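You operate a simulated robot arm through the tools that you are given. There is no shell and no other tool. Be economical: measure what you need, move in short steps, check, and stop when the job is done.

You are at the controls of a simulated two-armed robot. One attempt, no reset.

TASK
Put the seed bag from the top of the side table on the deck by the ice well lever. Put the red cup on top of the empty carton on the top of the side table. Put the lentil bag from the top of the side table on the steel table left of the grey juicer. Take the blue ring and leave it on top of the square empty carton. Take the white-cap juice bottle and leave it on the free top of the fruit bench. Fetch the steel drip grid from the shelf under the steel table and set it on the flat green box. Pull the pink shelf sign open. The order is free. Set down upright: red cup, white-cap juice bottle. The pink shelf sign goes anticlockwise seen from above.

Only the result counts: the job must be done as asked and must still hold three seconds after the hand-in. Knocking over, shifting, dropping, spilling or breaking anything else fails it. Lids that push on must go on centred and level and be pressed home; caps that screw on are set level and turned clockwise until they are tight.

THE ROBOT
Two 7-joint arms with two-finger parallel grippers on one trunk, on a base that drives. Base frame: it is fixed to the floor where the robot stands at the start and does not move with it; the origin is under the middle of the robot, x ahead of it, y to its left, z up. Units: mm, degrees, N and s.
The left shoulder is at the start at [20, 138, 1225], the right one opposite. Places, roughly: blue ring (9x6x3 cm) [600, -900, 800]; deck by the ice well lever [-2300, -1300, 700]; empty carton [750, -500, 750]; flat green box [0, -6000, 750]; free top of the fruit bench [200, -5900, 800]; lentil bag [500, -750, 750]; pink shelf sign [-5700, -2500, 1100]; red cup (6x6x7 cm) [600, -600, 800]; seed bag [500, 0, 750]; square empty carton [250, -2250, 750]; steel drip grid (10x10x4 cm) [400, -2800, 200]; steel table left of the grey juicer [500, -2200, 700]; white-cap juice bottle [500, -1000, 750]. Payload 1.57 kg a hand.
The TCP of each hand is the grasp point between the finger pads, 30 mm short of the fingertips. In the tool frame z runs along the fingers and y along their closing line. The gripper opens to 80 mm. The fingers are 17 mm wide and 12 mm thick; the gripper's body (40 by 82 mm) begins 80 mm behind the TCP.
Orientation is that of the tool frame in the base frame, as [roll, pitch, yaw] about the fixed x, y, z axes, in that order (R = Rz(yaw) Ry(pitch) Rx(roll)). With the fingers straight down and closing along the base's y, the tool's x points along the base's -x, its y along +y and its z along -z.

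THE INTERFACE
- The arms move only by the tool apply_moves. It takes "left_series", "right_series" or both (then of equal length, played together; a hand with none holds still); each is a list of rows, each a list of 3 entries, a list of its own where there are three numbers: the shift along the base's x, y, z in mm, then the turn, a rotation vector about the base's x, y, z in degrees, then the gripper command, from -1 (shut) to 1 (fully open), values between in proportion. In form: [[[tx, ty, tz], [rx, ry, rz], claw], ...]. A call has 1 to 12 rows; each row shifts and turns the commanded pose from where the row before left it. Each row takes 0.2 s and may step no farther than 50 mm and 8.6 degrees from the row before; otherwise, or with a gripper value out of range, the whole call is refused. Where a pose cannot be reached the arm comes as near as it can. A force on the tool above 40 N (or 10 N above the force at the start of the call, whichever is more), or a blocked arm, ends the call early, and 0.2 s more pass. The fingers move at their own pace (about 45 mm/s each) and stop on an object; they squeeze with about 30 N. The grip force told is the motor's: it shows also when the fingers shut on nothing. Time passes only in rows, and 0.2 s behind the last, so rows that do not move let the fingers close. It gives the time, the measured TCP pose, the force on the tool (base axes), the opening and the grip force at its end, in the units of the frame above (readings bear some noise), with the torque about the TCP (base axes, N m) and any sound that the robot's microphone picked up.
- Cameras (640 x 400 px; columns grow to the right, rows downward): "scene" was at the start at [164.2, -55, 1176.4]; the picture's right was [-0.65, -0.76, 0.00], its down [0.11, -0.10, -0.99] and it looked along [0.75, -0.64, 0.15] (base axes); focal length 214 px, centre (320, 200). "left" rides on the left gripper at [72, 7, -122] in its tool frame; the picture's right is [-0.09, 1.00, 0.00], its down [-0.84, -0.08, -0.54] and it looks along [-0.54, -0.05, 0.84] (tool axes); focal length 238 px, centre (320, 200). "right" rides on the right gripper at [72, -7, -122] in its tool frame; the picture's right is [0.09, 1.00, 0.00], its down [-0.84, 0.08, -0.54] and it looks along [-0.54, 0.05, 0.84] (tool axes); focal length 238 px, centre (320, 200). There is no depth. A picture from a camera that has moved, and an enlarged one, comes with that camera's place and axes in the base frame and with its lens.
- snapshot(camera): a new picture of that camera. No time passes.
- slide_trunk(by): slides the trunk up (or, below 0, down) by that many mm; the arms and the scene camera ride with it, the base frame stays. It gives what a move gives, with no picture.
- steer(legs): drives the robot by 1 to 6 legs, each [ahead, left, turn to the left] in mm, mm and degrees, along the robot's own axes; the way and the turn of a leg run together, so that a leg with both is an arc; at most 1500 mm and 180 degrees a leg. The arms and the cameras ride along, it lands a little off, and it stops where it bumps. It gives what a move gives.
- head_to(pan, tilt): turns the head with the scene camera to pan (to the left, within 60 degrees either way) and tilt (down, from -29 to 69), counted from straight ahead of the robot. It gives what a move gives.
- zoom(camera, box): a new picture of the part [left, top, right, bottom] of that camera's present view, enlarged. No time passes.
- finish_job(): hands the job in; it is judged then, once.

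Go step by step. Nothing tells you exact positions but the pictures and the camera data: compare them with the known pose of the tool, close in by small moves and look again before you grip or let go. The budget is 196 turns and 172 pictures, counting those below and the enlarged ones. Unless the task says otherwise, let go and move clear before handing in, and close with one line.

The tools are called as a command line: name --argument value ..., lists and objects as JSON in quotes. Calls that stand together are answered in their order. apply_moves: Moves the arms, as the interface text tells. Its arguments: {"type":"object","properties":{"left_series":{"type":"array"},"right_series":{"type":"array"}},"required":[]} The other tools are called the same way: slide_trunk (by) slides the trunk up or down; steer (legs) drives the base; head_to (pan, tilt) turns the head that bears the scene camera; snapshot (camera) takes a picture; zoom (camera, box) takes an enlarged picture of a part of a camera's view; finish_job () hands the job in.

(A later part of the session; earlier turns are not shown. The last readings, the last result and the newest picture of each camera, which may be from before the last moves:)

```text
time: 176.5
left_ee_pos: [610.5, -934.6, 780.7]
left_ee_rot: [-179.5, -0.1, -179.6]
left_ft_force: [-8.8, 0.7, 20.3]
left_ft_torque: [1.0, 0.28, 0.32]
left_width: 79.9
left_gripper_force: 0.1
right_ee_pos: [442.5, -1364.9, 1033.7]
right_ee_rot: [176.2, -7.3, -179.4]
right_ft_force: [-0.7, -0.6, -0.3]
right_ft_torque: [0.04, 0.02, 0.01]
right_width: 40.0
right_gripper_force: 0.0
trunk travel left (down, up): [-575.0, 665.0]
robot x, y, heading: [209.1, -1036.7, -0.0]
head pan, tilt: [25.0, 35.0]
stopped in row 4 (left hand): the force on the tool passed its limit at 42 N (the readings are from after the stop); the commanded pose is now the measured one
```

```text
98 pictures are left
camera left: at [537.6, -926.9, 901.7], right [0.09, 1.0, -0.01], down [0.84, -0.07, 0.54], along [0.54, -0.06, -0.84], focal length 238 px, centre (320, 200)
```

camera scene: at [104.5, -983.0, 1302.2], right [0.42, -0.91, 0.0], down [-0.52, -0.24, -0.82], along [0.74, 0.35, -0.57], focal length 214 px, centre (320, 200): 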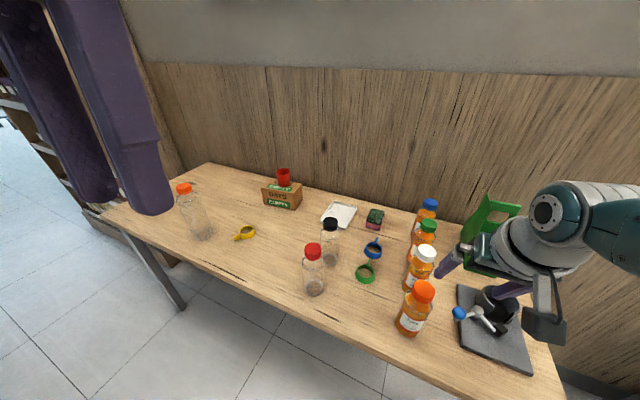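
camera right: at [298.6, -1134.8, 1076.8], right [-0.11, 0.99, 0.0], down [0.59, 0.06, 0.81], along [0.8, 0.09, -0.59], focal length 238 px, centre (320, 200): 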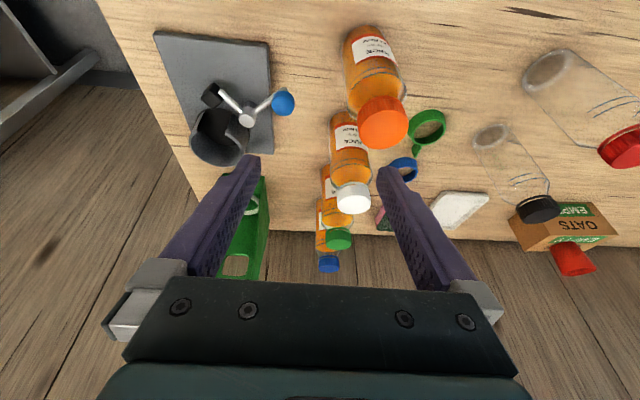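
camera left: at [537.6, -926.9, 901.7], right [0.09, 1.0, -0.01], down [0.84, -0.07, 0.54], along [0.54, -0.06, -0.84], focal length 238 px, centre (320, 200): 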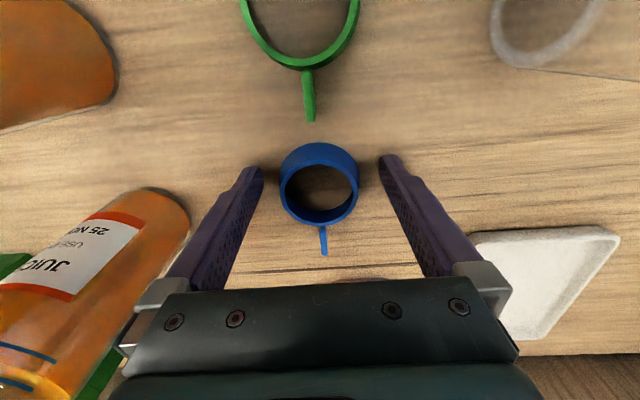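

Fingertips touch the table (so it's at z ≈ 750). I lift 3 mm and close on the ring.

apply_moves --left_series '[[[0, 0, 4], [0, 0, 0], 1], [[0, 0, 0], [0, 0, 0], -1], [[0, 0, 0], [0, 0, 0], -1], [[0, 0, 0], [0, 0, 0], -1], [[0, 0, 0], [0, 0, 0], -1]]'

snapshot --camera "left"

```text
time: 177.7
left_ee_pos: [611.4, -936.0, 783.4]
left_ee_rot: [-179.3, 0.1, -179.6]
left_ft_force: [0.4, -1.0, 0.5]
left_ft_torque: [0.0, 0.05, 0.0]
left_width: 50.1
left_gripper_force: 30.1
right_ee_pos: [442.8, -1365.7, 1034.1]
right_ee_rot: [176.4, -7.4, -179.5]
right_ft_force: [-0.2, 0.5, 0.3]
right_ft_torque: [0.01, 0.0, 0.0]
right_width: 40.1
right_gripper_force: 0.0
trunk travel left (down, up): [-575.0, 665.0]
robot x, y, heading: [212.5, -1038.1, -0.2]
head pan, tilt: [25.0, 35.0]
```

```text
97 pictures are left
camera left: at [537.3, -927.6, 904.5], right [0.09, 1.0, -0.01], down [0.84, -0.06, 0.54], along [0.54, -0.06, -0.84], focal length 238 px, centre (320, 200)
```

left: 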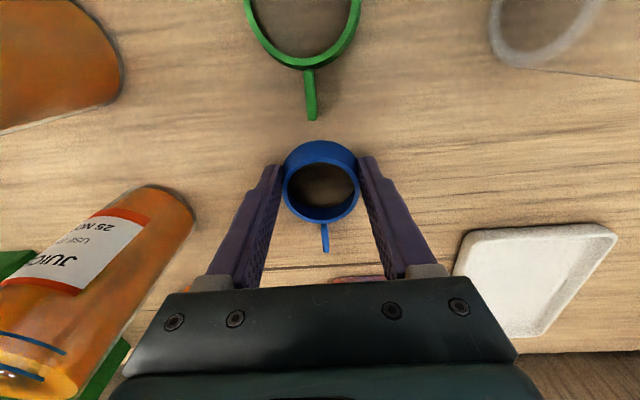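

Gripped at 50 mm. I lift with the trunk and check.

slide_trunk --by 240

snapshot --camera "left"

```text
time: 180.2
left_ee_pos: [610.8, -936.1, 1023.4]
left_ee_rot: [-179.3, 0.1, -179.5]
left_ft_force: [0.1, -0.2, 0.4]
left_ft_torque: [0.03, 0.01, -0.03]
left_width: 48.9
left_gripper_force: 30.1
right_ee_pos: [442.8, -1365.4, 1273.8]
right_ee_rot: [176.4, -7.2, -179.5]
right_ft_force: [0.2, -0.1, 0.8]
right_ft_torque: [-0.01, 0.0, 0.0]
right_width: 40.0
right_gripper_force: 0.1
trunk travel left (down, up): [-815.0, 425.0]
robot x, y, heading: [211.5, -1035.2, 0.1]
head pan, tilt: [25.0, 35.0]
```

```text
96 pictures are left
camera left: at [537.3, -927.6, 1144.5], right [0.09, 1.0, -0.01], down [0.84, -0.06, 0.54], along [0.54, -0.06, -0.84], focal length 238 px, centre (320, 200)
```

left: 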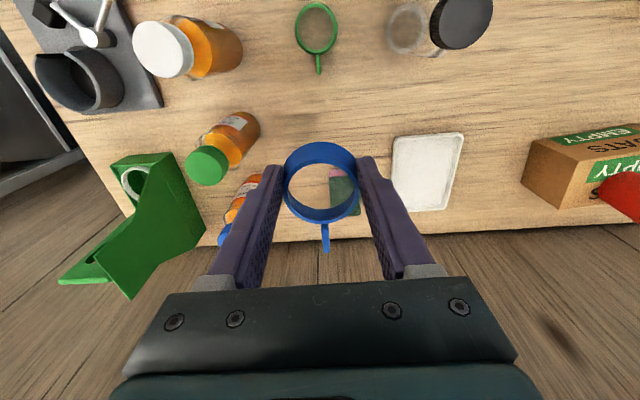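

The ring is held well. I fold the left arm up with it, so the right hand can take the bottle.

apply_moves --left_series '[[[0, 0, 45], [0, 0, 0], -1], [[-15, 8, 45], [0, 0, 0], -1], [[-20, 12, 40], [0, 0, 0], -1], [[-25, 15, 35], [0, 0, 0], -1], [[-30, 15, 30], [0, 0, 0], -1], [[-30, 15, 30], [0, 0, 0], -1], [[-25, 12, 30], [-3, 5, 0], -1], [[-20, 10, 25], [-3, 5, 0], -1], [[0, 0, 0], [0, 0, 0], -1]]'

steer --legs '[[-250, 0, 0]]'

```text
time: 182.4
left_ee_pos: [429.3, -842.5, 1281.2]
left_ee_rot: [-177.0, -16.1, 178.7]
left_ft_force: [0.0, 0.0, -0.3]
left_ft_torque: [0.02, 0.01, 0.01]
left_width: 48.3
left_gripper_force: 29.7
right_ee_pos: [443.2, -1364.8, 1273.3]
right_ee_rot: [176.4, -7.2, -179.5]
right_ft_force: [0.1, -0.6, 0.9]
right_ft_torque: [0.02, 0.03, -0.01]
right_width: 40.2
right_gripper_force: 0.0
trunk travel left (down, up): [-815.0, 425.0]
robot x, y, heading: [210.6, -1034.2, -0.0]
head pan, tilt: [25.0, 35.0]
stopped in row 9 (left hand): the arm was blocked; the commanded pose is now the measured one
```

```text
time: 184.2
left_ee_pos: [180.0, -844.2, 1280.3]
left_ee_rot: [-176.9, -16.1, 178.8]
left_ft_force: [1.3, 0.2, -0.1]
left_ft_torque: [-0.01, 0.02, 0.01]
left_width: 48.1
left_gripper_force: 29.8
right_ee_pos: [194.0, -1365.4, 1275.0]
right_ee_rot: [176.4, -7.3, -179.4]
right_ft_force: [0.5, -0.6, 0.2]
right_ft_torque: [0.01, 0.0, -0.03]
right_width: 40.1
right_gripper_force: 0.0
trunk travel left (down, up): [-815.0, 425.0]
robot x, y, heading: [-42.9, -1037.9, -0.2]
head pan, tilt: [25.0, 35.0]
```

I check the ring, and extend the right hand forward along the reverse of its folding path.

head_to --pan 0 --tilt 35

apply_moves --right_series '[[[25, 0, -22], [0, 0, 0], 1], [[25, 0, -22], [0, 0, 0], 1], [[25, 0, -22], [0, 0, 0], 1], [[25, 0, -22], [0, 0, 0], 1], [[25, 0, -25], [0, -3, 0], 1], [[25, 25, -25], [-1.5, -4, 0], 1], [[20, 35, -25], [-1.5, 0, 0], 1], [[15, 40, -20], [0, 0, 0], 1], [[10, 40, -20], [0, 0, 0], 1], [[0, 40, -10], [0, 0, 0], 1], [[0, 43, 0], [0, 0, 0], 1], [[0, 0, 0], [0, 0, 0], 1]]'

snapshot --camera "left"

snapshot --camera "right"

```text
time: 185.1
left_ee_pos: [179.2, -843.8, 1280.9]
left_ee_rot: [-176.9, -16.0, 178.8]
left_ft_force: [0.1, -0.5, -0.1]
left_ft_torque: [0.02, -0.02, -0.03]
left_width: 47.7
left_gripper_force: 30.4
right_ee_pos: [193.9, -1365.5, 1274.6]
right_ee_rot: [176.3, -7.3, -179.4]
right_ft_force: [-0.3, -0.3, 0.1]
right_ft_torque: [0.03, -0.01, 0.0]
right_width: 39.8
right_gripper_force: 0.1
trunk travel left (down, up): [-815.0, 425.0]
robot x, y, heading: [-38.6, -1033.1, 0.1]
head pan, tilt: [0.0, 35.0]
```

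```text
time: 187.7
left_ee_pos: [179.4, -843.6, 1280.7]
left_ee_rot: [-176.9, -16.1, 178.9]
left_ft_force: [1.0, -0.4, -0.1]
left_ft_torque: [0.0, -0.01, -0.03]
left_width: 47.4
left_gripper_force: 30.1
right_ee_pos: [391.8, -1142.6, 1059.2]
right_ee_rot: [179.4, -0.4, -179.6]
right_ft_force: [-0.4, -0.6, -0.3]
right_ft_torque: [0.0, 0.0, 0.03]
right_width: 79.7
right_gripper_force: 0.0
trunk travel left (down, up): [-815.0, 425.0]
robot x, y, heading: [-36.6, -1036.3, 0.2]
head pan, tilt: [0.0, 35.0]
```

```text
95 pictures are left
camera left: at [144.2, -829.7, 1416.5], right [0.09, 0.99, -0.08], down [0.95, -0.07, 0.29], along [0.28, -0.1, -0.95], focal length 238 px, centre (320, 200)
```

left: 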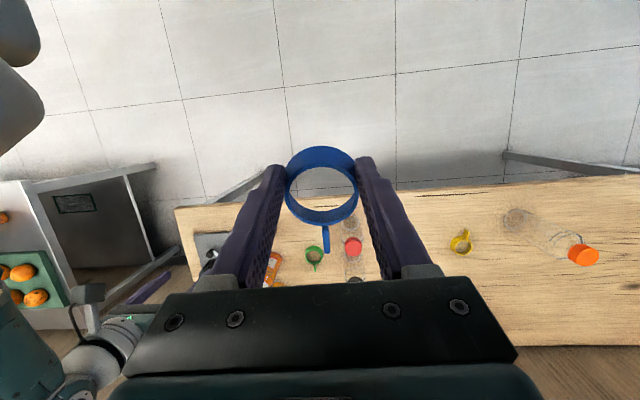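

```text
94 pictures are left
camera right: at [320.0, -1151.1, 1182.2], right [-0.1, 0.99, 0.01], down [0.84, 0.08, 0.54], along [0.53, 0.06, -0.84], focal length 238 px, centre (320, 200)
```

right: 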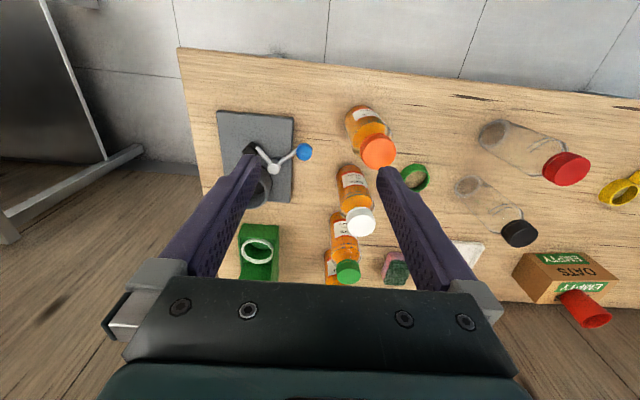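

The ring's grip width is slowly creeping down (50→47 mm), so I'll place the ring first. I fold the right arm again and drive to the square carton.

apply_moves --right_series '[[[0, -43, 5], [0, 0, 0], 0], [[0, -40, 10], [0, 0, 0], 0], [[-10, -40, 20], [0, 0, 0], 0], [[-15, -40, 20], [0, 0, 0], 0], [[-20, -35, 25], [1.5, 0, 0], 0], [[-25, -25, 25], [1.5, 4, 0], 0], [[-25, 0, 25], [0, 3, 0], 0], [[-25, 0, 22], [0, 0, 0], 0], [[-25, 0, 22], [0, 0, 0], 0], [[-25, 0, 22], [0, 0, 0], 0], [[-25, 0, 22], [0, 0, 0], 0]]'

steer --legs '[[-150, -700, 0], [-60, -640, 0]]'

snapshot --camera "scene"

```text
time: 190.1
left_ee_pos: [180.4, -843.0, 1280.8]
left_ee_rot: [-176.8, -16.0, 178.7]
left_ft_force: [1.1, -0.9, 0.0]
left_ft_torque: [-0.02, -0.02, 0.0]
left_width: 46.9
left_gripper_force: 30.2
right_ee_pos: [190.8, -1362.6, 1275.7]
right_ee_rot: [175.5, -8.7, -178.4]
right_ft_force: [-0.8, 0.6, 0.2]
right_ft_torque: [-0.02, -0.02, -0.03]
right_width: 40.1
right_gripper_force: 0.1
trunk travel left (down, up): [-815.0, 425.0]
robot x, y, heading: [-37.8, -1033.4, -0.0]
head pan, tilt: [0.0, 35.0]
```

```text
time: 197.2
left_ee_pos: [-22.9, -2190.6, 1280.7]
left_ee_rot: [-176.9, -16.1, 179.0]
left_ft_force: [0.5, 0.4, -0.2]
left_ft_torque: [0.01, 0.01, -0.01]
left_width: 45.5
left_gripper_force: 29.9
right_ee_pos: [-11.3, -2711.8, 1275.0]
right_ee_rot: [175.5, -8.2, -179.2]
right_ft_force: [0.3, -0.3, -0.9]
right_ft_torque: [0.0, -0.03, -0.01]
right_width: 40.4
right_gripper_force: 0.1
trunk travel left (down, up): [-815.0, 425.0]
robot x, y, heading: [-239.3, -2384.6, 0.2]
head pan, tilt: [0.0, 35.0]
```

```text
93 pictures are left
camera scene: at [-53.0, -2384.3, 1322.2], right [0.0, -1.0, 0.0], down [-0.57, 0.0, -0.82], along [0.82, 0.0, -0.57], focal length 214 px, centre (320, 200)
```

scene: 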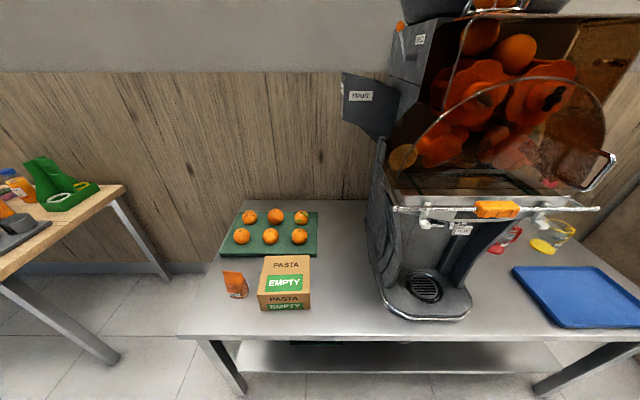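

Carton top centre at about (377, -2272), z ≈ 736. I extend the left hand and drive over it.

apply_moves --left_series '[[[20, -5, -30], [1.5, -5, 0], -1], [[25, -10, -30], [1.5, -5, 0], -1], [[35, -18, -25], [0, -6, 0], -1], [[38, -20, -20], [0, 0, 0], -1], [[38, -20, -20], [0, 0, 0], -1], [[38, -16, -20], [0, 0, 0], -1], [[0, 0, 0], [0, 0, 0], -1]]'

steer --legs '[[195, 5, -0.2]]'

snapshot --camera "left"

```text
time: 198.8
left_ee_pos: [173.7, -2280.4, 1134.7]
left_ee_rot: [179.9, -0.1, 179.4]
left_ft_force: [0.2, -0.3, -0.3]
left_ft_torque: [-0.01, 0.0, -0.02]
left_width: 44.9
left_gripper_force: 29.8
right_ee_pos: [-12.5, -2711.9, 1275.3]
right_ee_rot: [175.4, -8.4, -179.1]
right_ft_force: [-0.1, 1.0, -0.4]
right_ft_torque: [0.0, -0.02, 0.0]
right_width: 39.9
right_gripper_force: 0.1
trunk travel left (down, up): [-815.0, 425.0]
robot x, y, heading: [-241.3, -2384.7, 0.6]
head pan, tilt: [0.0, 35.0]
```

```text
time: 200.4
left_ee_pos: [366.6, -2276.9, 1134.3]
left_ee_rot: [180.0, -0.2, 179.3]
left_ft_force: [0.1, -0.5, -0.1]
left_ft_torque: [-0.04, 0.02, -0.02]
left_width: 45.2
left_gripper_force: 30.2
right_ee_pos: [178.4, -2707.0, 1275.8]
right_ee_rot: [175.4, -8.4, -179.5]
right_ft_force: [0.4, -0.5, 0.5]
right_ft_torque: [0.03, 0.01, -0.01]
right_width: 39.9
right_gripper_force: 0.1
trunk travel left (down, up): [-815.0, 425.0]
robot x, y, heading: [-49.8, -2381.8, -0.2]
head pan, tilt: [0.0, 35.0]
```

```text
92 pictures are left
camera left: at [293.4, -2269.2, 1256.5], right [0.1, 0.99, 0.0], down [0.84, -0.09, 0.54], along [0.54, -0.05, -0.84], focal length 238 px, centre (320, 200)
```

left: 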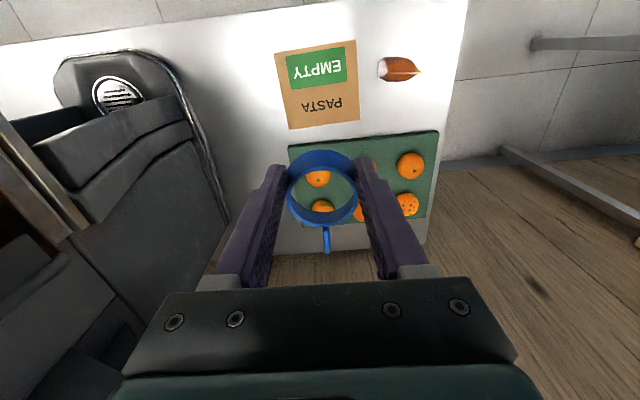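

Centre of carton top is about (361, -2276), right below the ring. I lower the trunk.

slide_trunk --by -250

apply_moves --left_series '[[[-3, 0, -30], [0, 0, 0], -1], [[0, 0, -30], [0, 0, 0], -1], [[0, 0, 0], [0, 0, 0], -1]]'

snapshot --camera "left"

```text
time: 203.0
left_ee_pos: [365.7, -2277.6, 884.5]
left_ee_rot: [179.9, -0.2, 179.2]
left_ft_force: [0.4, -0.3, -0.6]
left_ft_torque: [0.01, -0.04, 0.0]
left_width: 44.7
left_gripper_force: 30.6
right_ee_pos: [178.6, -2706.6, 1025.5]
right_ee_rot: [175.4, -8.3, -179.4]
right_ft_force: [0.6, -0.4, 0.1]
right_ft_torque: [-0.04, 0.0, -0.03]
right_width: 39.9
right_gripper_force: 0.1
trunk travel left (down, up): [-565.0, 675.0]
robot x, y, heading: [-47.2, -2382.5, -0.4]
head pan, tilt: [0.0, 35.0]
```

```text
time: 203.8
left_ee_pos: [363.0, -2277.0, 823.9]
left_ee_rot: [179.9, -0.3, 179.3]
left_ft_force: [-0.3, -0.1, -0.6]
left_ft_torque: [-0.01, 0.0, 0.03]
left_width: 44.2
left_gripper_force: 30.4
right_ee_pos: [178.7, -2708.5, 1026.0]
right_ee_rot: [175.4, -8.5, -179.3]
right_ft_force: [0.3, 0.1, -0.1]
right_ft_torque: [0.01, -0.02, 0.05]
right_width: 39.9
right_gripper_force: 0.1
trunk travel left (down, up): [-565.0, 675.0]
robot x, y, heading: [-47.2, -2380.2, 0.1]
head pan, tilt: [0.0, 35.0]
```

```text
91 pictures are left
camera left: at [290.7, -2269.0, 945.7], right [0.1, 0.99, 0.0], down [0.84, -0.09, 0.54], along [0.54, -0.05, -0.84], focal length 238 px, centre (320, 200)
```

left: 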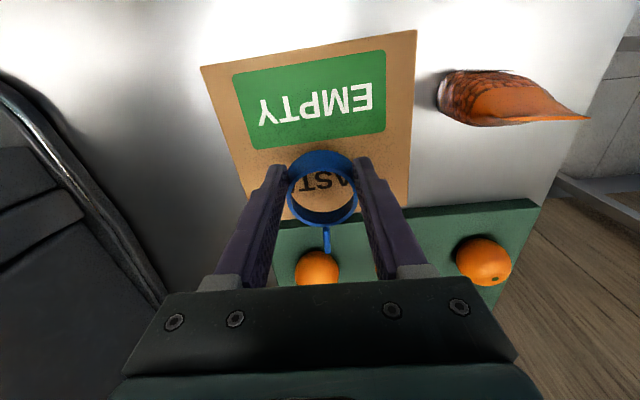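

Placement is good; shift 8 mm nearer and lower to contact.

apply_moves --left_series '[[[-8, 0, -15], [0, 0, 0], -1], [[0, 0, -12], [0, 0, 0], -1], [[0, 0, -8], [0, 0, 0], -1], [[0, 0, -5], [0, 0, 0], -1], [[0, 0, -4], [0, 0, 0], -1], [[0, 0, -4], [0, 0, 0], -1], [[0, 0, -4], [0, 0, 0], -1], [[0, 0, -4], [0, 0, 0], -1], [[0, 0, -3], [0, 0, 0], -1], [[0, 0, -3], [0, 0, 0], -1], [[0, 0, -3], [0, 0, 0], -1]]'

snapshot --camera "left"

```text
time: 204.6
left_ee_pos: [354.6, -2278.5, 795.5]
left_ee_rot: [-179.9, -0.2, 179.3]
left_ft_force: [-7.4, 3.4, 16.0]
left_ft_torque: [0.13, 0.09, 0.04]
left_width: 44.6
left_gripper_force: 30.2
right_ee_pos: [177.5, -2706.0, 1025.2]
right_ee_rot: [175.3, -8.4, -179.4]
right_ft_force: [1.2, 0.7, -0.3]
right_ft_torque: [-0.01, 0.0, 0.0]
right_width: 40.1
right_gripper_force: 0.0
trunk travel left (down, up): [-565.0, 675.0]
robot x, y, heading: [-51.1, -2381.4, -0.1]
head pan, tilt: [0.0, 35.0]
stopped in row 3 (left hand): the force on the tool passed its limit at 45 N (the readings are from after the stop); the commanded pose is now the measured one
```

```text
90 pictures are left
camera left: at [283.0, -2269.5, 918.9], right [0.11, 0.99, 0.0], down [0.84, -0.09, 0.54], along [0.54, -0.06, -0.84], focal length 238 px, centre (320, 200)
```

left: 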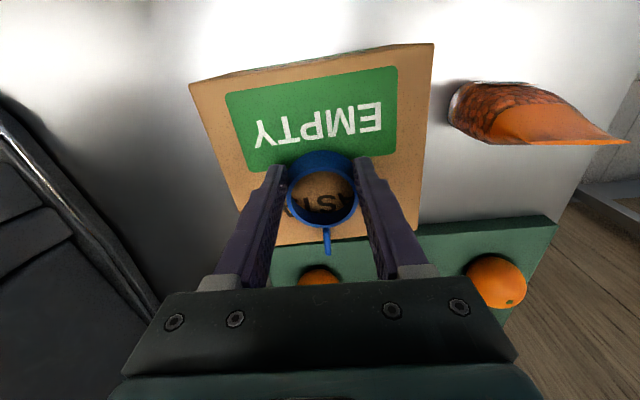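

Contact. I ease off, open, and rise.

apply_moves --left_series '[[[0, 0, 1], [0, 0, 0], -1], [[0, 0, 0], [0, 0, 0], 0.5], [[0, 0, 0], [0, 0, 0], 1], [[0, 0, 0], [0, 0, 0], 1], [[0, 0, 0], [0, 0, 0], 1]]'

slide_trunk --by 130

snapshot --camera "left"

```text
time: 205.8
left_ee_pos: [355.7, -2277.6, 798.0]
left_ee_rot: [-179.7, -0.1, 179.2]
left_ft_force: [0.3, -0.6, 0.2]
left_ft_torque: [0.01, 0.02, 0.0]
left_width: 80.0
left_gripper_force: 0.1
right_ee_pos: [178.0, -2706.2, 1025.4]
right_ee_rot: [175.4, -8.4, -179.4]
right_ft_force: [0.3, -0.3, -0.2]
right_ft_torque: [0.04, 0.0, -0.03]
right_width: 39.9
right_gripper_force: 0.0
trunk travel left (down, up): [-565.0, 675.0]
robot x, y, heading: [-46.3, -2376.8, -0.3]
head pan, tilt: [0.0, 35.0]
```

```text
time: 207.3
left_ee_pos: [356.2, -2278.5, 927.3]
left_ee_rot: [-179.8, 0.0, 179.2]
left_ft_force: [-0.6, -0.9, -0.4]
left_ft_torque: [-0.05, 0.0, -0.02]
left_width: 80.1
left_gripper_force: 0.0
right_ee_pos: [177.7, -2706.9, 1155.1]
right_ee_rot: [175.4, -8.5, -179.5]
right_ft_force: [-0.7, 0.1, 0.2]
right_ft_torque: [0.0, 0.02, 0.0]
right_width: 40.1
right_gripper_force: 0.0
trunk travel left (down, up): [-695.0, 545.0]
robot x, y, heading: [-49.4, -2382.9, -0.1]
head pan, tilt: [0.0, 35.0]
```

```text
89 pictures are left
camera left: at [283.3, -2270.4, 1049.3], right [0.11, 0.99, 0.0], down [0.84, -0.09, 0.54], along [0.54, -0.06, -0.84], focal length 238 px, centre (320, 200)
```

left: 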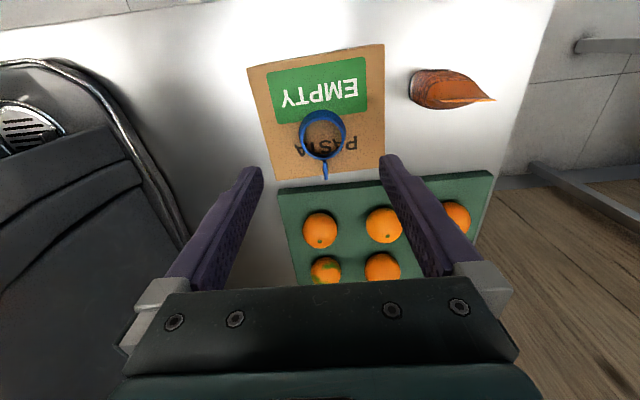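

The ring lies on the carton. Now the bottle, with the left hand: I raise the trunk and drive back to the side table.

slide_trunk --by 130

steer --legs '[[-200, 0, 0], [0, 1208, 0], [370, 0, 0]]'

snapshot --camera "left"

```text
time: 208.9
left_ee_pos: [355.2, -2278.2, 1058.1]
left_ee_rot: [-179.8, -0.2, 179.2]
left_ft_force: [0.2, 0.7, -0.1]
left_ft_torque: [0.02, -0.03, -0.02]
left_width: 80.0
left_gripper_force: 0.0
right_ee_pos: [178.5, -2707.7, 1285.3]
right_ee_rot: [175.3, -8.4, -179.4]
right_ft_force: [0.4, -0.6, 0.0]
right_ft_torque: [0.01, -0.01, 0.03]
right_width: 39.7
right_gripper_force: 0.1
trunk travel left (down, up): [-825.0, 415.0]
robot x, y, heading: [-50.4, -2376.9, -0.0]
head pan, tilt: [0.0, 35.0]
```

```text
time: 218.1
left_ee_pos: [515.8, -1072.0, 1057.1]
left_ee_rot: [-179.7, -0.2, -179.8]
left_ft_force: [0.1, -0.2, -0.8]
left_ft_torque: [-0.05, 0.0, -0.01]
left_width: 79.8
left_gripper_force: 0.1
right_ee_pos: [345.1, -1504.1, 1285.2]
right_ee_rot: [175.4, -8.3, -178.7]
right_ft_force: [0.5, 0.2, 0.5]
right_ft_torque: [0.02, 0.01, -0.03]
right_width: 39.8
right_gripper_force: 0.1
trunk travel left (down, up): [-825.0, 415.0]
robot x, y, heading: [114.7, -1180.0, 1.0]
head pan, tilt: [0.0, 35.0]
```

```text
88 pictures are left
camera left: at [444.2, -1065.1, 1179.3], right [0.09, 1.0, 0.0], down [0.84, -0.07, 0.54], along [0.54, -0.05, -0.84], focal length 238 px, centre (320, 200)
```

left: 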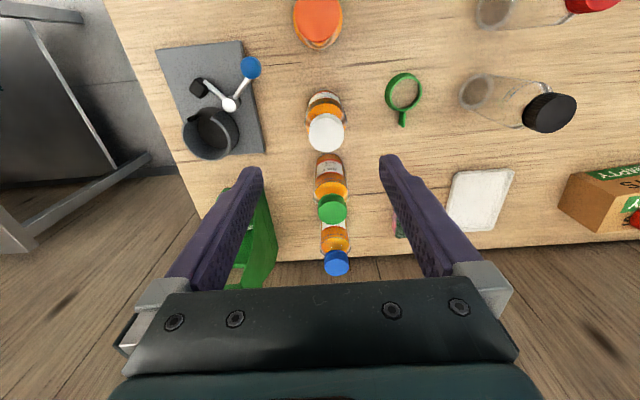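

White cap at about (528, -1066). I align and lower the trunk partway.

apply_moves --left_series '[[[13, 6, 0], [0, 0, 0], 1], [[0, 0, 0], [0, 0, 0], 1]]'

slide_trunk --by -105

snapshot --camera "left"

```text
time: 218.7
left_ee_pos: [528.7, -1066.2, 1058.5]
left_ee_rot: [-179.8, -0.2, -179.9]
left_ft_force: [0.3, -0.1, 0.3]
left_ft_torque: [-0.01, -0.01, 0.01]
left_width: 79.9
left_gripper_force: 0.0
right_ee_pos: [346.7, -1502.2, 1285.6]
right_ee_rot: [175.4, -8.4, -178.5]
right_ft_force: [0.3, -0.6, 0.0]
right_ft_torque: [0.03, -0.01, 0.0]
right_width: 39.9
right_gripper_force: 0.0
trunk travel left (down, up): [-825.0, 415.0]
robot x, y, heading: [112.4, -1180.5, 1.0]
head pan, tilt: [0.0, 35.0]
```

```text
time: 220.1
left_ee_pos: [528.8, -1065.5, 952.5]
left_ee_rot: [-179.7, -0.2, -179.8]
left_ft_force: [0.3, -0.6, -0.6]
left_ft_torque: [0.0, 0.0, 0.02]
left_width: 80.0
left_gripper_force: 0.1
right_ee_pos: [345.7, -1503.2, 1180.5]
right_ee_rot: [175.5, -8.5, -178.6]
right_ft_force: [-1.4, -0.7, -0.8]
right_ft_torque: [-0.03, 0.02, -0.05]
right_width: 39.9
right_gripper_force: 0.1
trunk travel left (down, up): [-720.0, 520.0]
robot x, y, heading: [113.1, -1178.3, 0.6]
head pan, tilt: [0.0, 35.0]
```

```text
87 pictures are left
camera left: at [457.2, -1058.6, 1074.1], right [0.09, 1.0, 0.0], down [0.84, -0.07, 0.54], along [0.54, -0.05, -0.84], focal length 238 px, centre (320, 200)
```

left: 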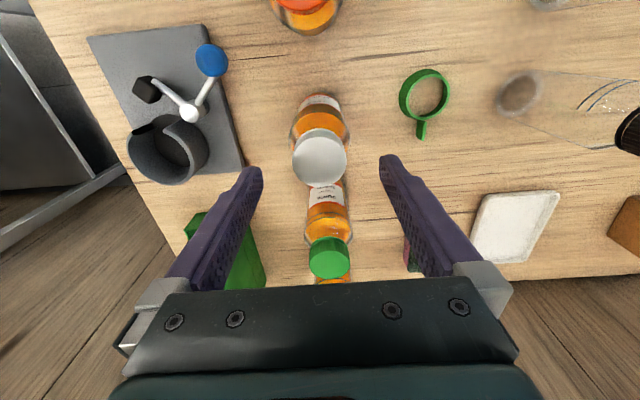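

Cap is centred. I lower further, the last part by the arm with force sensing, then close.

slide_trunk --by -70

apply_moves --left_series '[[[-1, 0, -12], [0, 0, 0], 1], [[0, 0, -12], [0, 0, 0], 1], [[0, 0, -10], [0, 0, 0], 1], [[0, 0, 0], [0, 0, 0], 1], [[0, 0, 0], [0, 0, 0], -1], [[0, 0, 0], [0, 0, 0], -1], [[0, 0, 0], [0, 0, 0], -1], [[0, 0, 0], [0, 0, 0], -1]]'

snapshot --camera "left"

```text
time: 221.2
left_ee_pos: [530.3, -1065.6, 882.9]
left_ee_rot: [-179.8, -0.3, -179.9]
left_ft_force: [-0.6, 0.9, -0.1]
left_ft_torque: [0.01, -0.04, 0.01]
left_width: 80.0
left_gripper_force: 0.1
right_ee_pos: [345.9, -1503.6, 1109.9]
right_ee_rot: [175.4, -8.4, -178.6]
right_ft_force: [-0.6, -0.2, -0.1]
right_ft_torque: [-0.01, 0.01, 0.02]
right_width: 40.3
right_gripper_force: 0.0
trunk travel left (down, up): [-650.0, 590.0]
robot x, y, heading: [114.7, -1180.0, 0.9]
head pan, tilt: [0.0, 35.0]
```

```text
time: 223.0
left_ee_pos: [528.0, -1065.6, 848.9]
left_ee_rot: [-179.8, -0.2, -179.8]
left_ft_force: [-1.0, -0.4, 0.3]
left_ft_torque: [-0.05, -0.02, -0.05]
left_width: 55.3
left_gripper_force: 29.5
right_ee_pos: [345.2, -1502.7, 1111.0]
right_ee_rot: [175.4, -8.4, -178.7]
right_ft_force: [0.7, -0.1, 0.1]
right_ft_torque: [0.0, 0.04, 0.01]
right_width: 40.0
right_gripper_force: 0.0
trunk travel left (down, up): [-650.0, 590.0]
robot x, y, heading: [116.4, -1183.1, 0.6]
head pan, tilt: [0.0, 35.0]
```

```text
86 pictures are left
camera left: at [455.5, -1058.5, 970.3], right [0.09, 1.0, 0.0], down [0.84, -0.07, 0.54], along [0.54, -0.05, -0.84], focal length 238 px, centre (320, 200)
```

left: 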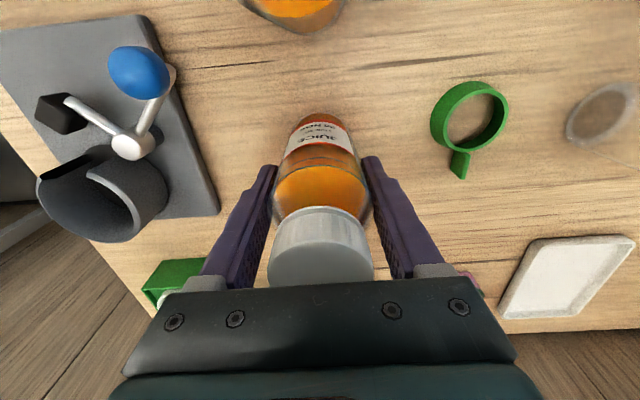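

Bottle held (55 mm). I lift high enough to clear the orange-capped one and check stability.

slide_trunk --by 205

snapshot --camera "left"

```text
time: 225.2
left_ee_pos: [527.4, -1064.6, 1053.6]
left_ee_rot: [-179.9, -0.2, -179.9]
left_ft_force: [-0.5, -0.1, -3.2]
left_ft_torque: [-0.05, 0.01, 0.0]
left_width: 55.3
left_gripper_force: 30.0
right_ee_pos: [345.9, -1502.9, 1315.2]
right_ee_rot: [175.4, -8.4, -178.6]
right_ft_force: [-0.2, 0.4, -0.8]
right_ft_torque: [0.0, 0.0, -0.05]
right_width: 40.1
right_gripper_force: 0.0
trunk travel left (down, up): [-855.0, 385.0]
robot x, y, heading: [114.2, -1178.4, 0.4]
head pan, tilt: [0.0, 35.0]
```

```text
85 pictures are left
camera left: at [455.2, -1058.2, 1175.1], right [0.09, 1.0, 0.0], down [0.84, -0.07, 0.54], along [0.54, -0.05, -0.84], focal length 238 px, centre (320, 200)
```

left: 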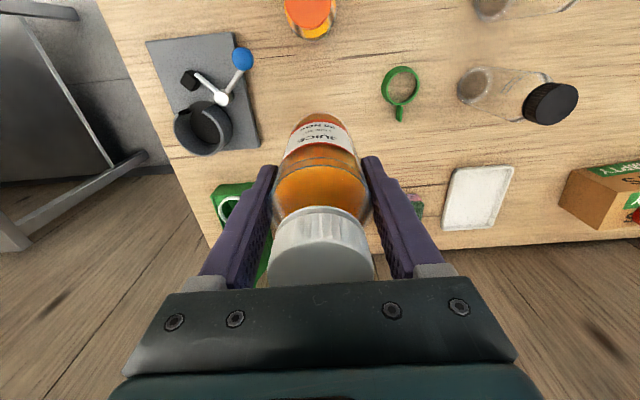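

Steady. I back away, turn to face -y and look along the way to the fruit bench.

steer --legs '[[-500, 0, 0], [0, 0, -90]]'

head_to --pan 0 --tilt 8

snapshot --camera "scene"

```text
time: 232.0
left_ee_pos: [-281.1, -1600.9, 1054.4]
left_ee_rot: [-179.8, -0.3, 89.6]
left_ft_force: [-0.6, -0.1, -2.5]
left_ft_torque: [-0.03, 0.0, 0.02]
left_width: 55.1
left_gripper_force: 30.0
right_ee_pos: [-717.0, -1414.0, 1315.1]
right_ee_rot: [175.5, -8.4, 90.8]
right_ft_force: [0.3, -0.3, -1.3]
right_ft_torque: [-0.02, 0.0, -0.03]
right_width: 40.2
right_gripper_force: 0.2
trunk travel left (down, up): [-855.0, 385.0]
robot x, y, heading: [-392.3, -1183.1, -89.6]
head pan, tilt: [0.0, 35.0]
```

```text
time: 232.9
left_ee_pos: [-281.4, -1600.6, 1054.6]
left_ee_rot: [-179.8, -0.3, 89.5]
left_ft_force: [-0.7, 0.3, -2.9]
left_ft_torque: [0.04, 0.04, 0.02]
left_width: 55.1
left_gripper_force: 30.1
right_ee_pos: [-717.9, -1414.5, 1315.9]
right_ee_rot: [175.4, -8.4, 90.8]
right_ft_force: [-0.3, -0.7, 0.1]
right_ft_torque: [-0.05, 0.02, 0.02]
right_width: 39.9
right_gripper_force: 0.1
trunk travel left (down, up): [-855.0, 385.0]
robot x, y, heading: [-390.7, -1187.1, -90.1]
head pan, tilt: [0.0, 8.0]
```

```text
84 pictures are left
camera scene: at [-391.2, -1378.3, 1405.4], right [-1.0, 0.0, 0.0], down [0.0, 0.14, -0.99], along [0.0, -0.99, -0.14], focal length 214 px, centre (320, 200)
```

scene: 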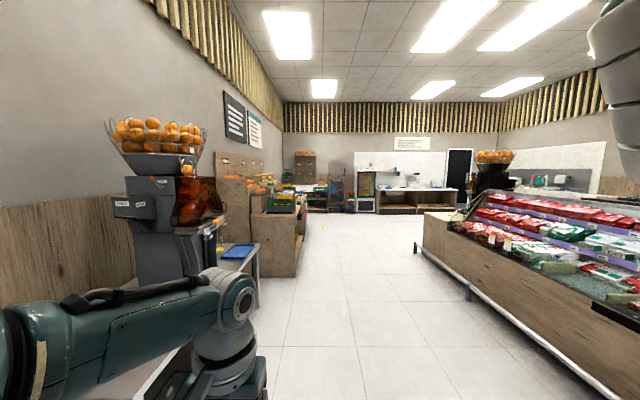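

The aisle ahead is clear; the fruit bench stands on the left beyond the steel table. I drive down the aisle and look left.

steer --legs '[[0, -400, 0], [1500, 0, 0], [1500, 0, 0], [500, 0, 0]]'

head_to --pan 45 --tilt 15

snapshot --camera "scene"

```text
time: 252.0
left_ee_pos: [-757.8, -5093.4, 1052.4]
left_ee_rot: [-179.7, -0.2, 88.3]
left_ft_force: [0.0, 0.3, -2.8]
left_ft_torque: [0.0, 0.0, 0.03]
left_width: 55.4
left_gripper_force: 29.5
right_ee_pos: [-1190.4, -4897.8, 1316.2]
right_ee_rot: [175.4, -8.4, 89.6]
right_ft_force: [-0.6, -0.3, -0.3]
right_ft_torque: [0.0, -0.01, 0.0]
right_width: 39.8
right_gripper_force: 0.0
trunk travel left (down, up): [-855.0, 385.0]
robot x, y, heading: [-857.9, -4678.8, -91.0]
head pan, tilt: [0.0, 8.0]
```

```text
time: 253.1
left_ee_pos: [-758.2, -5093.8, 1053.1]
left_ee_rot: [-179.9, -0.2, 88.3]
left_ft_force: [0.0, -1.1, -1.9]
left_ft_torque: [-0.02, 0.0, -0.01]
left_width: 55.5
left_gripper_force: 29.9
right_ee_pos: [-1190.2, -4896.4, 1314.3]
right_ee_rot: [175.4, -8.5, 89.7]
right_ft_force: [0.4, -1.0, -0.8]
right_ft_torque: [0.01, 0.01, 0.03]
right_width: 39.6
right_gripper_force: 0.0
trunk travel left (down, up): [-855.0, 385.0]
robot x, y, heading: [-857.9, -4679.0, -91.1]
head pan, tilt: [45.0, 15.0]
```

```text
83 pictures are left
camera scene: at [-796.8, -4843.8, 1394.2], right [-0.72, -0.69, 0.0], down [-0.18, 0.19, -0.97], along [0.67, -0.7, -0.26], focal length 214 px, centre (320, 200)
```

scene: 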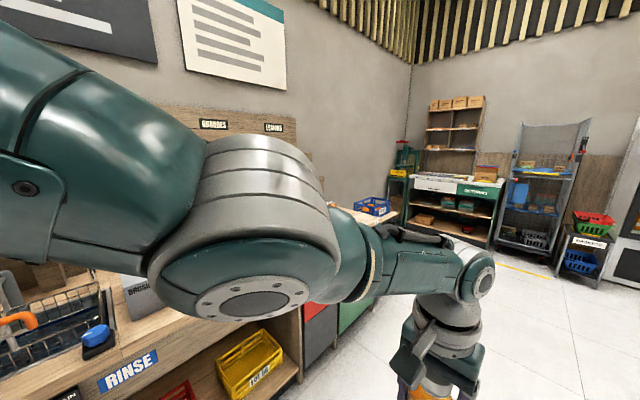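

The left arm blocks the view; I turn to face the bench (+x) and shift along it.

steer --legs '[[0, 0, 91], [0, -700, 0]]'

head_to --pan -20 --tilt 22

snapshot --camera "scene"

```text
time: 260.8
left_ee_pos: [-437.9, -5264.6, 1053.9]
left_ee_rot: [-179.8, -0.2, 179.7]
left_ft_force: [0.2, 0.7, -3.0]
left_ft_torque: [-0.01, 0.01, -0.02]
left_width: 55.2
left_gripper_force: 29.9
right_ee_pos: [-623.7, -5702.5, 1315.4]
right_ee_rot: [175.5, -8.4, -179.0]
right_ft_force: [0.7, 0.2, 0.3]
right_ft_torque: [-0.01, -0.01, -0.02]
right_width: 40.0
right_gripper_force: 0.1
trunk travel left (down, up): [-855.0, 385.0]
robot x, y, heading: [-851.1, -5374.1, 0.3]
head pan, tilt: [45.0, 15.0]
```

```text
time: 262.2
left_ee_pos: [-438.4, -5265.0, 1053.3]
left_ee_rot: [-179.8, -0.2, 179.7]
left_ft_force: [0.0, 0.4, -2.8]
left_ft_torque: [0.02, 0.01, 0.02]
left_width: 55.4
left_gripper_force: 30.3
right_ee_pos: [-622.8, -5702.4, 1315.1]
right_ee_rot: [175.4, -8.4, -179.0]
right_ft_force: [0.2, 0.1, -0.3]
right_ft_torque: [0.02, 0.02, -0.03]
right_width: 40.1
right_gripper_force: 0.1
trunk travel left (down, up): [-855.0, 385.0]
robot x, y, heading: [-851.0, -5376.6, 0.3]
head pan, tilt: [-20.0, 22.0]
```

```text
82 pictures are left
camera scene: at [-666.0, -5407.2, 1382.8], right [-0.33, -0.94, 0.0], down [-0.35, 0.13, -0.93], along [0.87, -0.31, -0.37], focal length 214 px, centre (320, 200)
```

scene: 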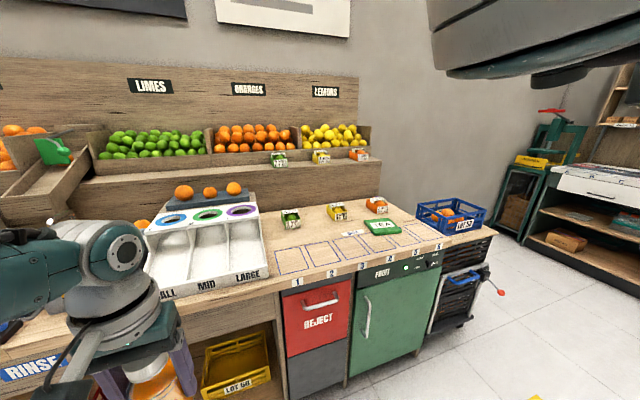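

I see the bench top with marked slots 1–5 and the flat green (tea) box. Zooming.

zoom --camera "scene" --box '[250, 170, 490, 320]'

```text
2.67 times, centred on (370, 245) of scene
camera zoom: at [-666.0, -5407.2, 1382.8], right [-0.33, -0.94, 0.0], down [-0.35, 0.13, -0.93], along [0.87, -0.31, -0.37], focal length 572 px, centre (187, 80)
```

zoom: 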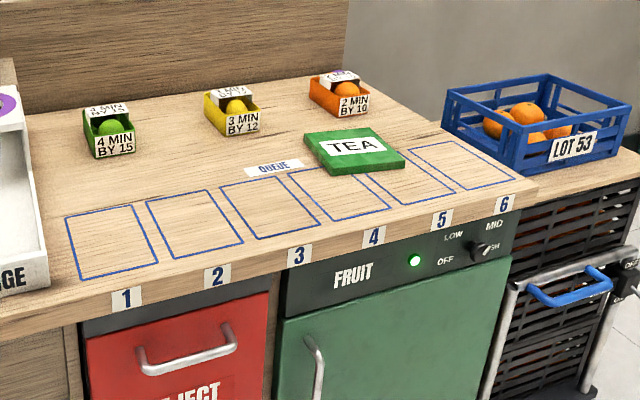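

Free bench top lies behind slots 1–3 in front of the small trays. I move right first, then forward, so the left hand comes over that area, and look with the wrist camera.

steer --legs '[[0, -480, 0], [480, 0, 0]]'

snapshot --camera "left"

head_to --pan 0 --tilt 40

snapshot --camera "scene"

```text
time: 267.5
left_ee_pos: [49.8, -5743.3, 1053.2]
left_ee_rot: [-179.8, -0.2, 179.6]
left_ft_force: [0.3, -0.3, -3.2]
left_ft_torque: [0.01, 0.02, 0.0]
left_width: 55.1
left_gripper_force: 29.8
right_ee_pos: [-136.4, -6179.2, 1314.5]
right_ee_rot: [175.4, -8.4, -179.1]
right_ft_force: [0.1, 0.4, -0.5]
right_ft_torque: [0.02, -0.02, 0.01]
right_width: 40.0
right_gripper_force: 0.1
trunk travel left (down, up): [-855.0, 385.0]
robot x, y, heading: [-366.6, -5851.3, 0.1]
head pan, tilt: [-20.0, 22.0]
```

```text
80 pictures are left
camera left: at [-22.9, -5734.9, 1175.0], right [0.1, 1.0, 0.0], down [0.84, -0.08, 0.54], along [0.54, -0.06, -0.84], focal length 238 px, centre (320, 200)
```

left: 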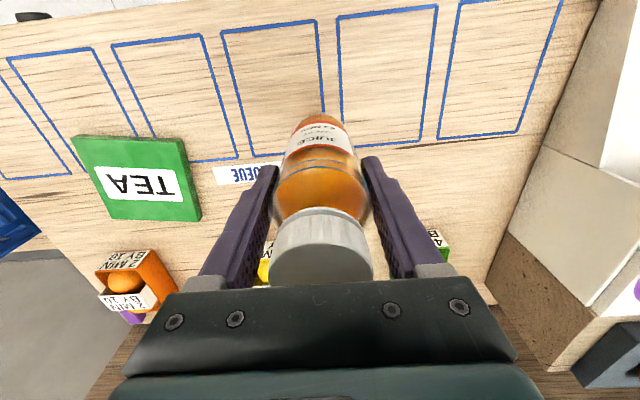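

```text
time: 268.4
left_ee_pos: [48.7, -5743.3, 1053.1]
left_ee_rot: [-179.9, -0.1, 179.6]
left_ft_force: [0.5, 0.4, -3.1]
left_ft_torque: [-0.03, -0.01, 0.03]
left_width: 55.2
left_gripper_force: 30.2
right_ee_pos: [-137.0, -6179.3, 1315.4]
right_ee_rot: [175.4, -8.5, -179.0]
right_ft_force: [-0.8, -0.5, 0.0]
right_ft_torque: [-0.02, -0.03, -0.03]
right_width: 40.1
right_gripper_force: 0.0
trunk travel left (down, up): [-855.0, 385.0]
robot x, y, heading: [-369.6, -5850.6, 0.5]
head pan, tilt: [0.0, 40.0]
```

```text
79 pictures are left
camera scene: at [-180.9, -5852.4, 1354.7], right [0.0, -1.0, 0.0], down [-0.64, 0.0, -0.77], along [0.77, 0.0, -0.64], focal length 214 px, centre (320, 200)
```

scene: 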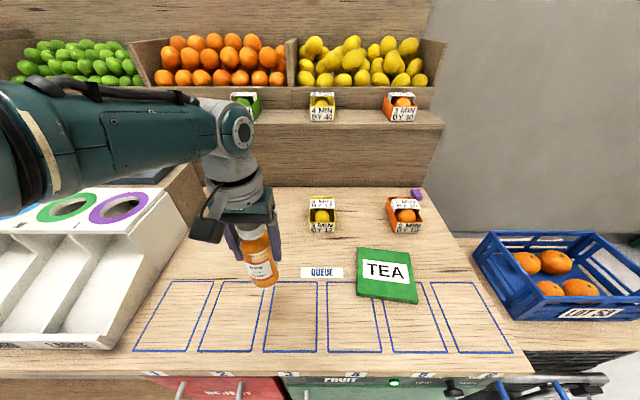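

Bench top is at about z 850; slots end at x ≈ 105, trays begin at x ≈ 270. The free spot (190, -5725) lies between; I drive there and look.

steer --legs '[[140, 18, -0.4]]'

snapshot --camera "left"

snapshot --camera "scene"

```text
time: 269.7
left_ee_pos: [189.1, -5725.6, 1052.8]
left_ee_rot: [-179.8, -0.4, 179.4]
left_ft_force: [0.2, 0.3, -2.6]
left_ft_torque: [0.02, 0.0, 0.02]
left_width: 55.1
left_gripper_force: 30.3
right_ee_pos: [2.3, -6162.8, 1315.7]
right_ee_rot: [175.4, -8.6, -179.3]
right_ft_force: [-0.3, 0.4, 0.5]
right_ft_torque: [-0.05, 0.04, 0.01]
right_width: 39.9
right_gripper_force: 0.1
trunk travel left (down, up): [-855.0, 385.0]
robot x, y, heading: [-226.1, -5834.4, -0.2]
head pan, tilt: [0.0, 40.0]
```

```text
78 pictures are left
camera left: at [117.7, -5718.4, 1174.8], right [0.1, 0.99, 0.0], down [0.84, -0.09, 0.54], along [0.54, -0.06, -0.84], focal length 238 px, centre (320, 200)
```

left: 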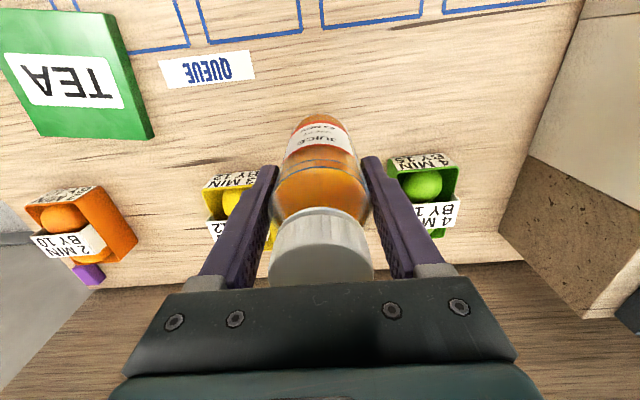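

```text
77 pictures are left
camera scene: at [-40.8, -5835.0, 1354.6], right [0.0, -1.0, 0.0], down [-0.64, 0.0, -0.77], along [0.77, 0.0, -0.64], focal length 214 px, centre (320, 200)
```

scene: 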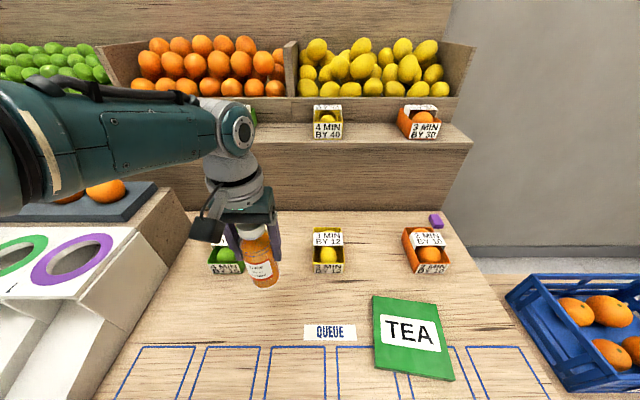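

Good spot. I lower the trunk 75 mm, then feel for contact with the arm.

slide_trunk --by -75

apply_moves --left_series '[[[0, 0, -5], [0, 0, 0], -1], [[0, 0, -5], [0, 0, 0], -1], [[0, 0, -4], [0, 0, 0], -1], [[0, 0, -4], [0, 0, 0], -1], [[0, 0, -4], [0, 0, 0], -1], [[0, 0, -4], [0, 0, 0], -1], [[0, 0, -4], [0, 0, 0], -1], [[0, 0, -4], [0, 0, 0], -1], [[0, 0, -4], [0, 0, 0], -1], [[0, 0, -4], [0, 0, 0], -1], [[0, 0, -4], [0, 0, 0], -1], [[0, 0, -4], [0, 0, 0], -1]]'

snapshot --camera "scene"

```text
time: 270.8
left_ee_pos: [189.1, -5726.2, 978.7]
left_ee_rot: [-179.8, -0.3, 179.2]
left_ft_force: [-0.8, 0.2, -3.2]
left_ft_torque: [0.02, 0.02, 0.01]
left_width: 55.0
left_gripper_force: 30.0
right_ee_pos: [3.1, -6161.8, 1239.3]
right_ee_rot: [175.4, -8.3, -179.4]
right_ft_force: [-0.2, 0.0, -0.6]
right_ft_torque: [-0.01, 0.02, 0.01]
right_width: 39.8
right_gripper_force: 0.1
trunk travel left (down, up): [-780.0, 460.0]
robot x, y, heading: [-224.0, -5834.0, -0.1]
head pan, tilt: [0.0, 40.0]
```

```text
time: 273.4
left_ee_pos: [175.6, -5720.1, 941.3]
left_ee_rot: [-179.8, 0.3, 179.3]
left_ft_force: [6.7, -5.3, 22.4]
left_ft_torque: [0.03, -0.46, -0.07]
left_width: 55.4
left_gripper_force: 30.2
left hand out of reach, approached as far as the arm can: row 3, 5, 6, 8, 10, 12
right_ee_pos: [4.6, -6162.2, 1240.7]
right_ee_rot: [175.4, -8.4, -179.4]
right_ft_force: [0.1, 0.4, 0.7]
right_ft_torque: [-0.06, 0.01, -0.05]
right_width: 40.0
right_gripper_force: 0.1
trunk travel left (down, up): [-780.0, 460.0]
robot x, y, heading: [-223.2, -5831.1, 0.2]
head pan, tilt: [0.0, 40.0]
```

```text
76 pictures are left
camera scene: at [-38.5, -5835.3, 1280.3], right [0.0, -1.0, 0.0], down [-0.64, 0.0, -0.77], along [0.77, 0.0, -0.64], focal length 214 px, centre (320, 200)
```

scene: 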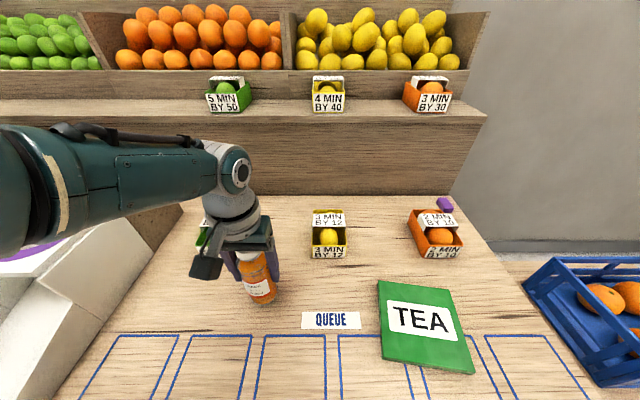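

Contact at TCP z 941. I ease up slightly to unload.

apply_moves --left_series '[[[0, 0, 1], [0, 0, 0], -1], [[0, 0, 1], [0, 0, 0], -1]]'

snapshot --camera "left"

```text
time: 274.0
left_ee_pos: [170.1, -5718.0, 940.9]
left_ee_rot: [-180.0, -0.3, 179.5]
left_ft_force: [4.0, -1.4, 5.6]
left_ft_torque: [0.0, -0.45, 0.03]
left_width: 54.9
left_gripper_force: 30.4
right_ee_pos: [3.0, -6161.4, 1239.3]
right_ee_rot: [175.4, -8.5, -179.4]
right_ft_force: [0.6, 0.6, 0.7]
right_ft_torque: [0.02, 0.01, -0.02]
right_width: 39.8
right_gripper_force: 0.0
trunk travel left (down, up): [-780.0, 460.0]
robot x, y, heading: [-221.8, -5834.4, 0.1]
head pan, tilt: [0.0, 40.0]
```

```text
75 pictures are left
camera left: at [98.5, -5710.3, 1061.9], right [0.1, 0.99, 0.0], down [0.84, -0.09, 0.54], along [0.53, -0.06, -0.84], focal length 238 px, centre (320, 200)
```

left: 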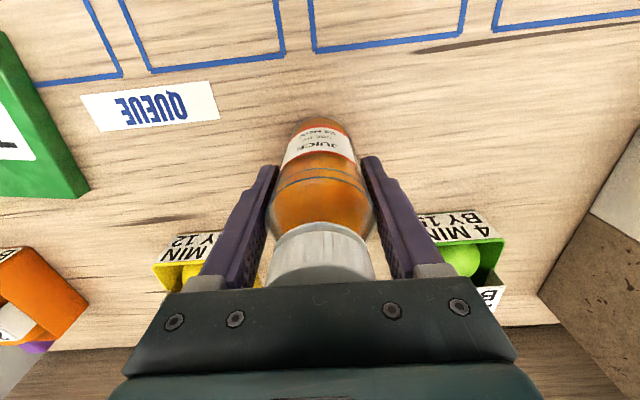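

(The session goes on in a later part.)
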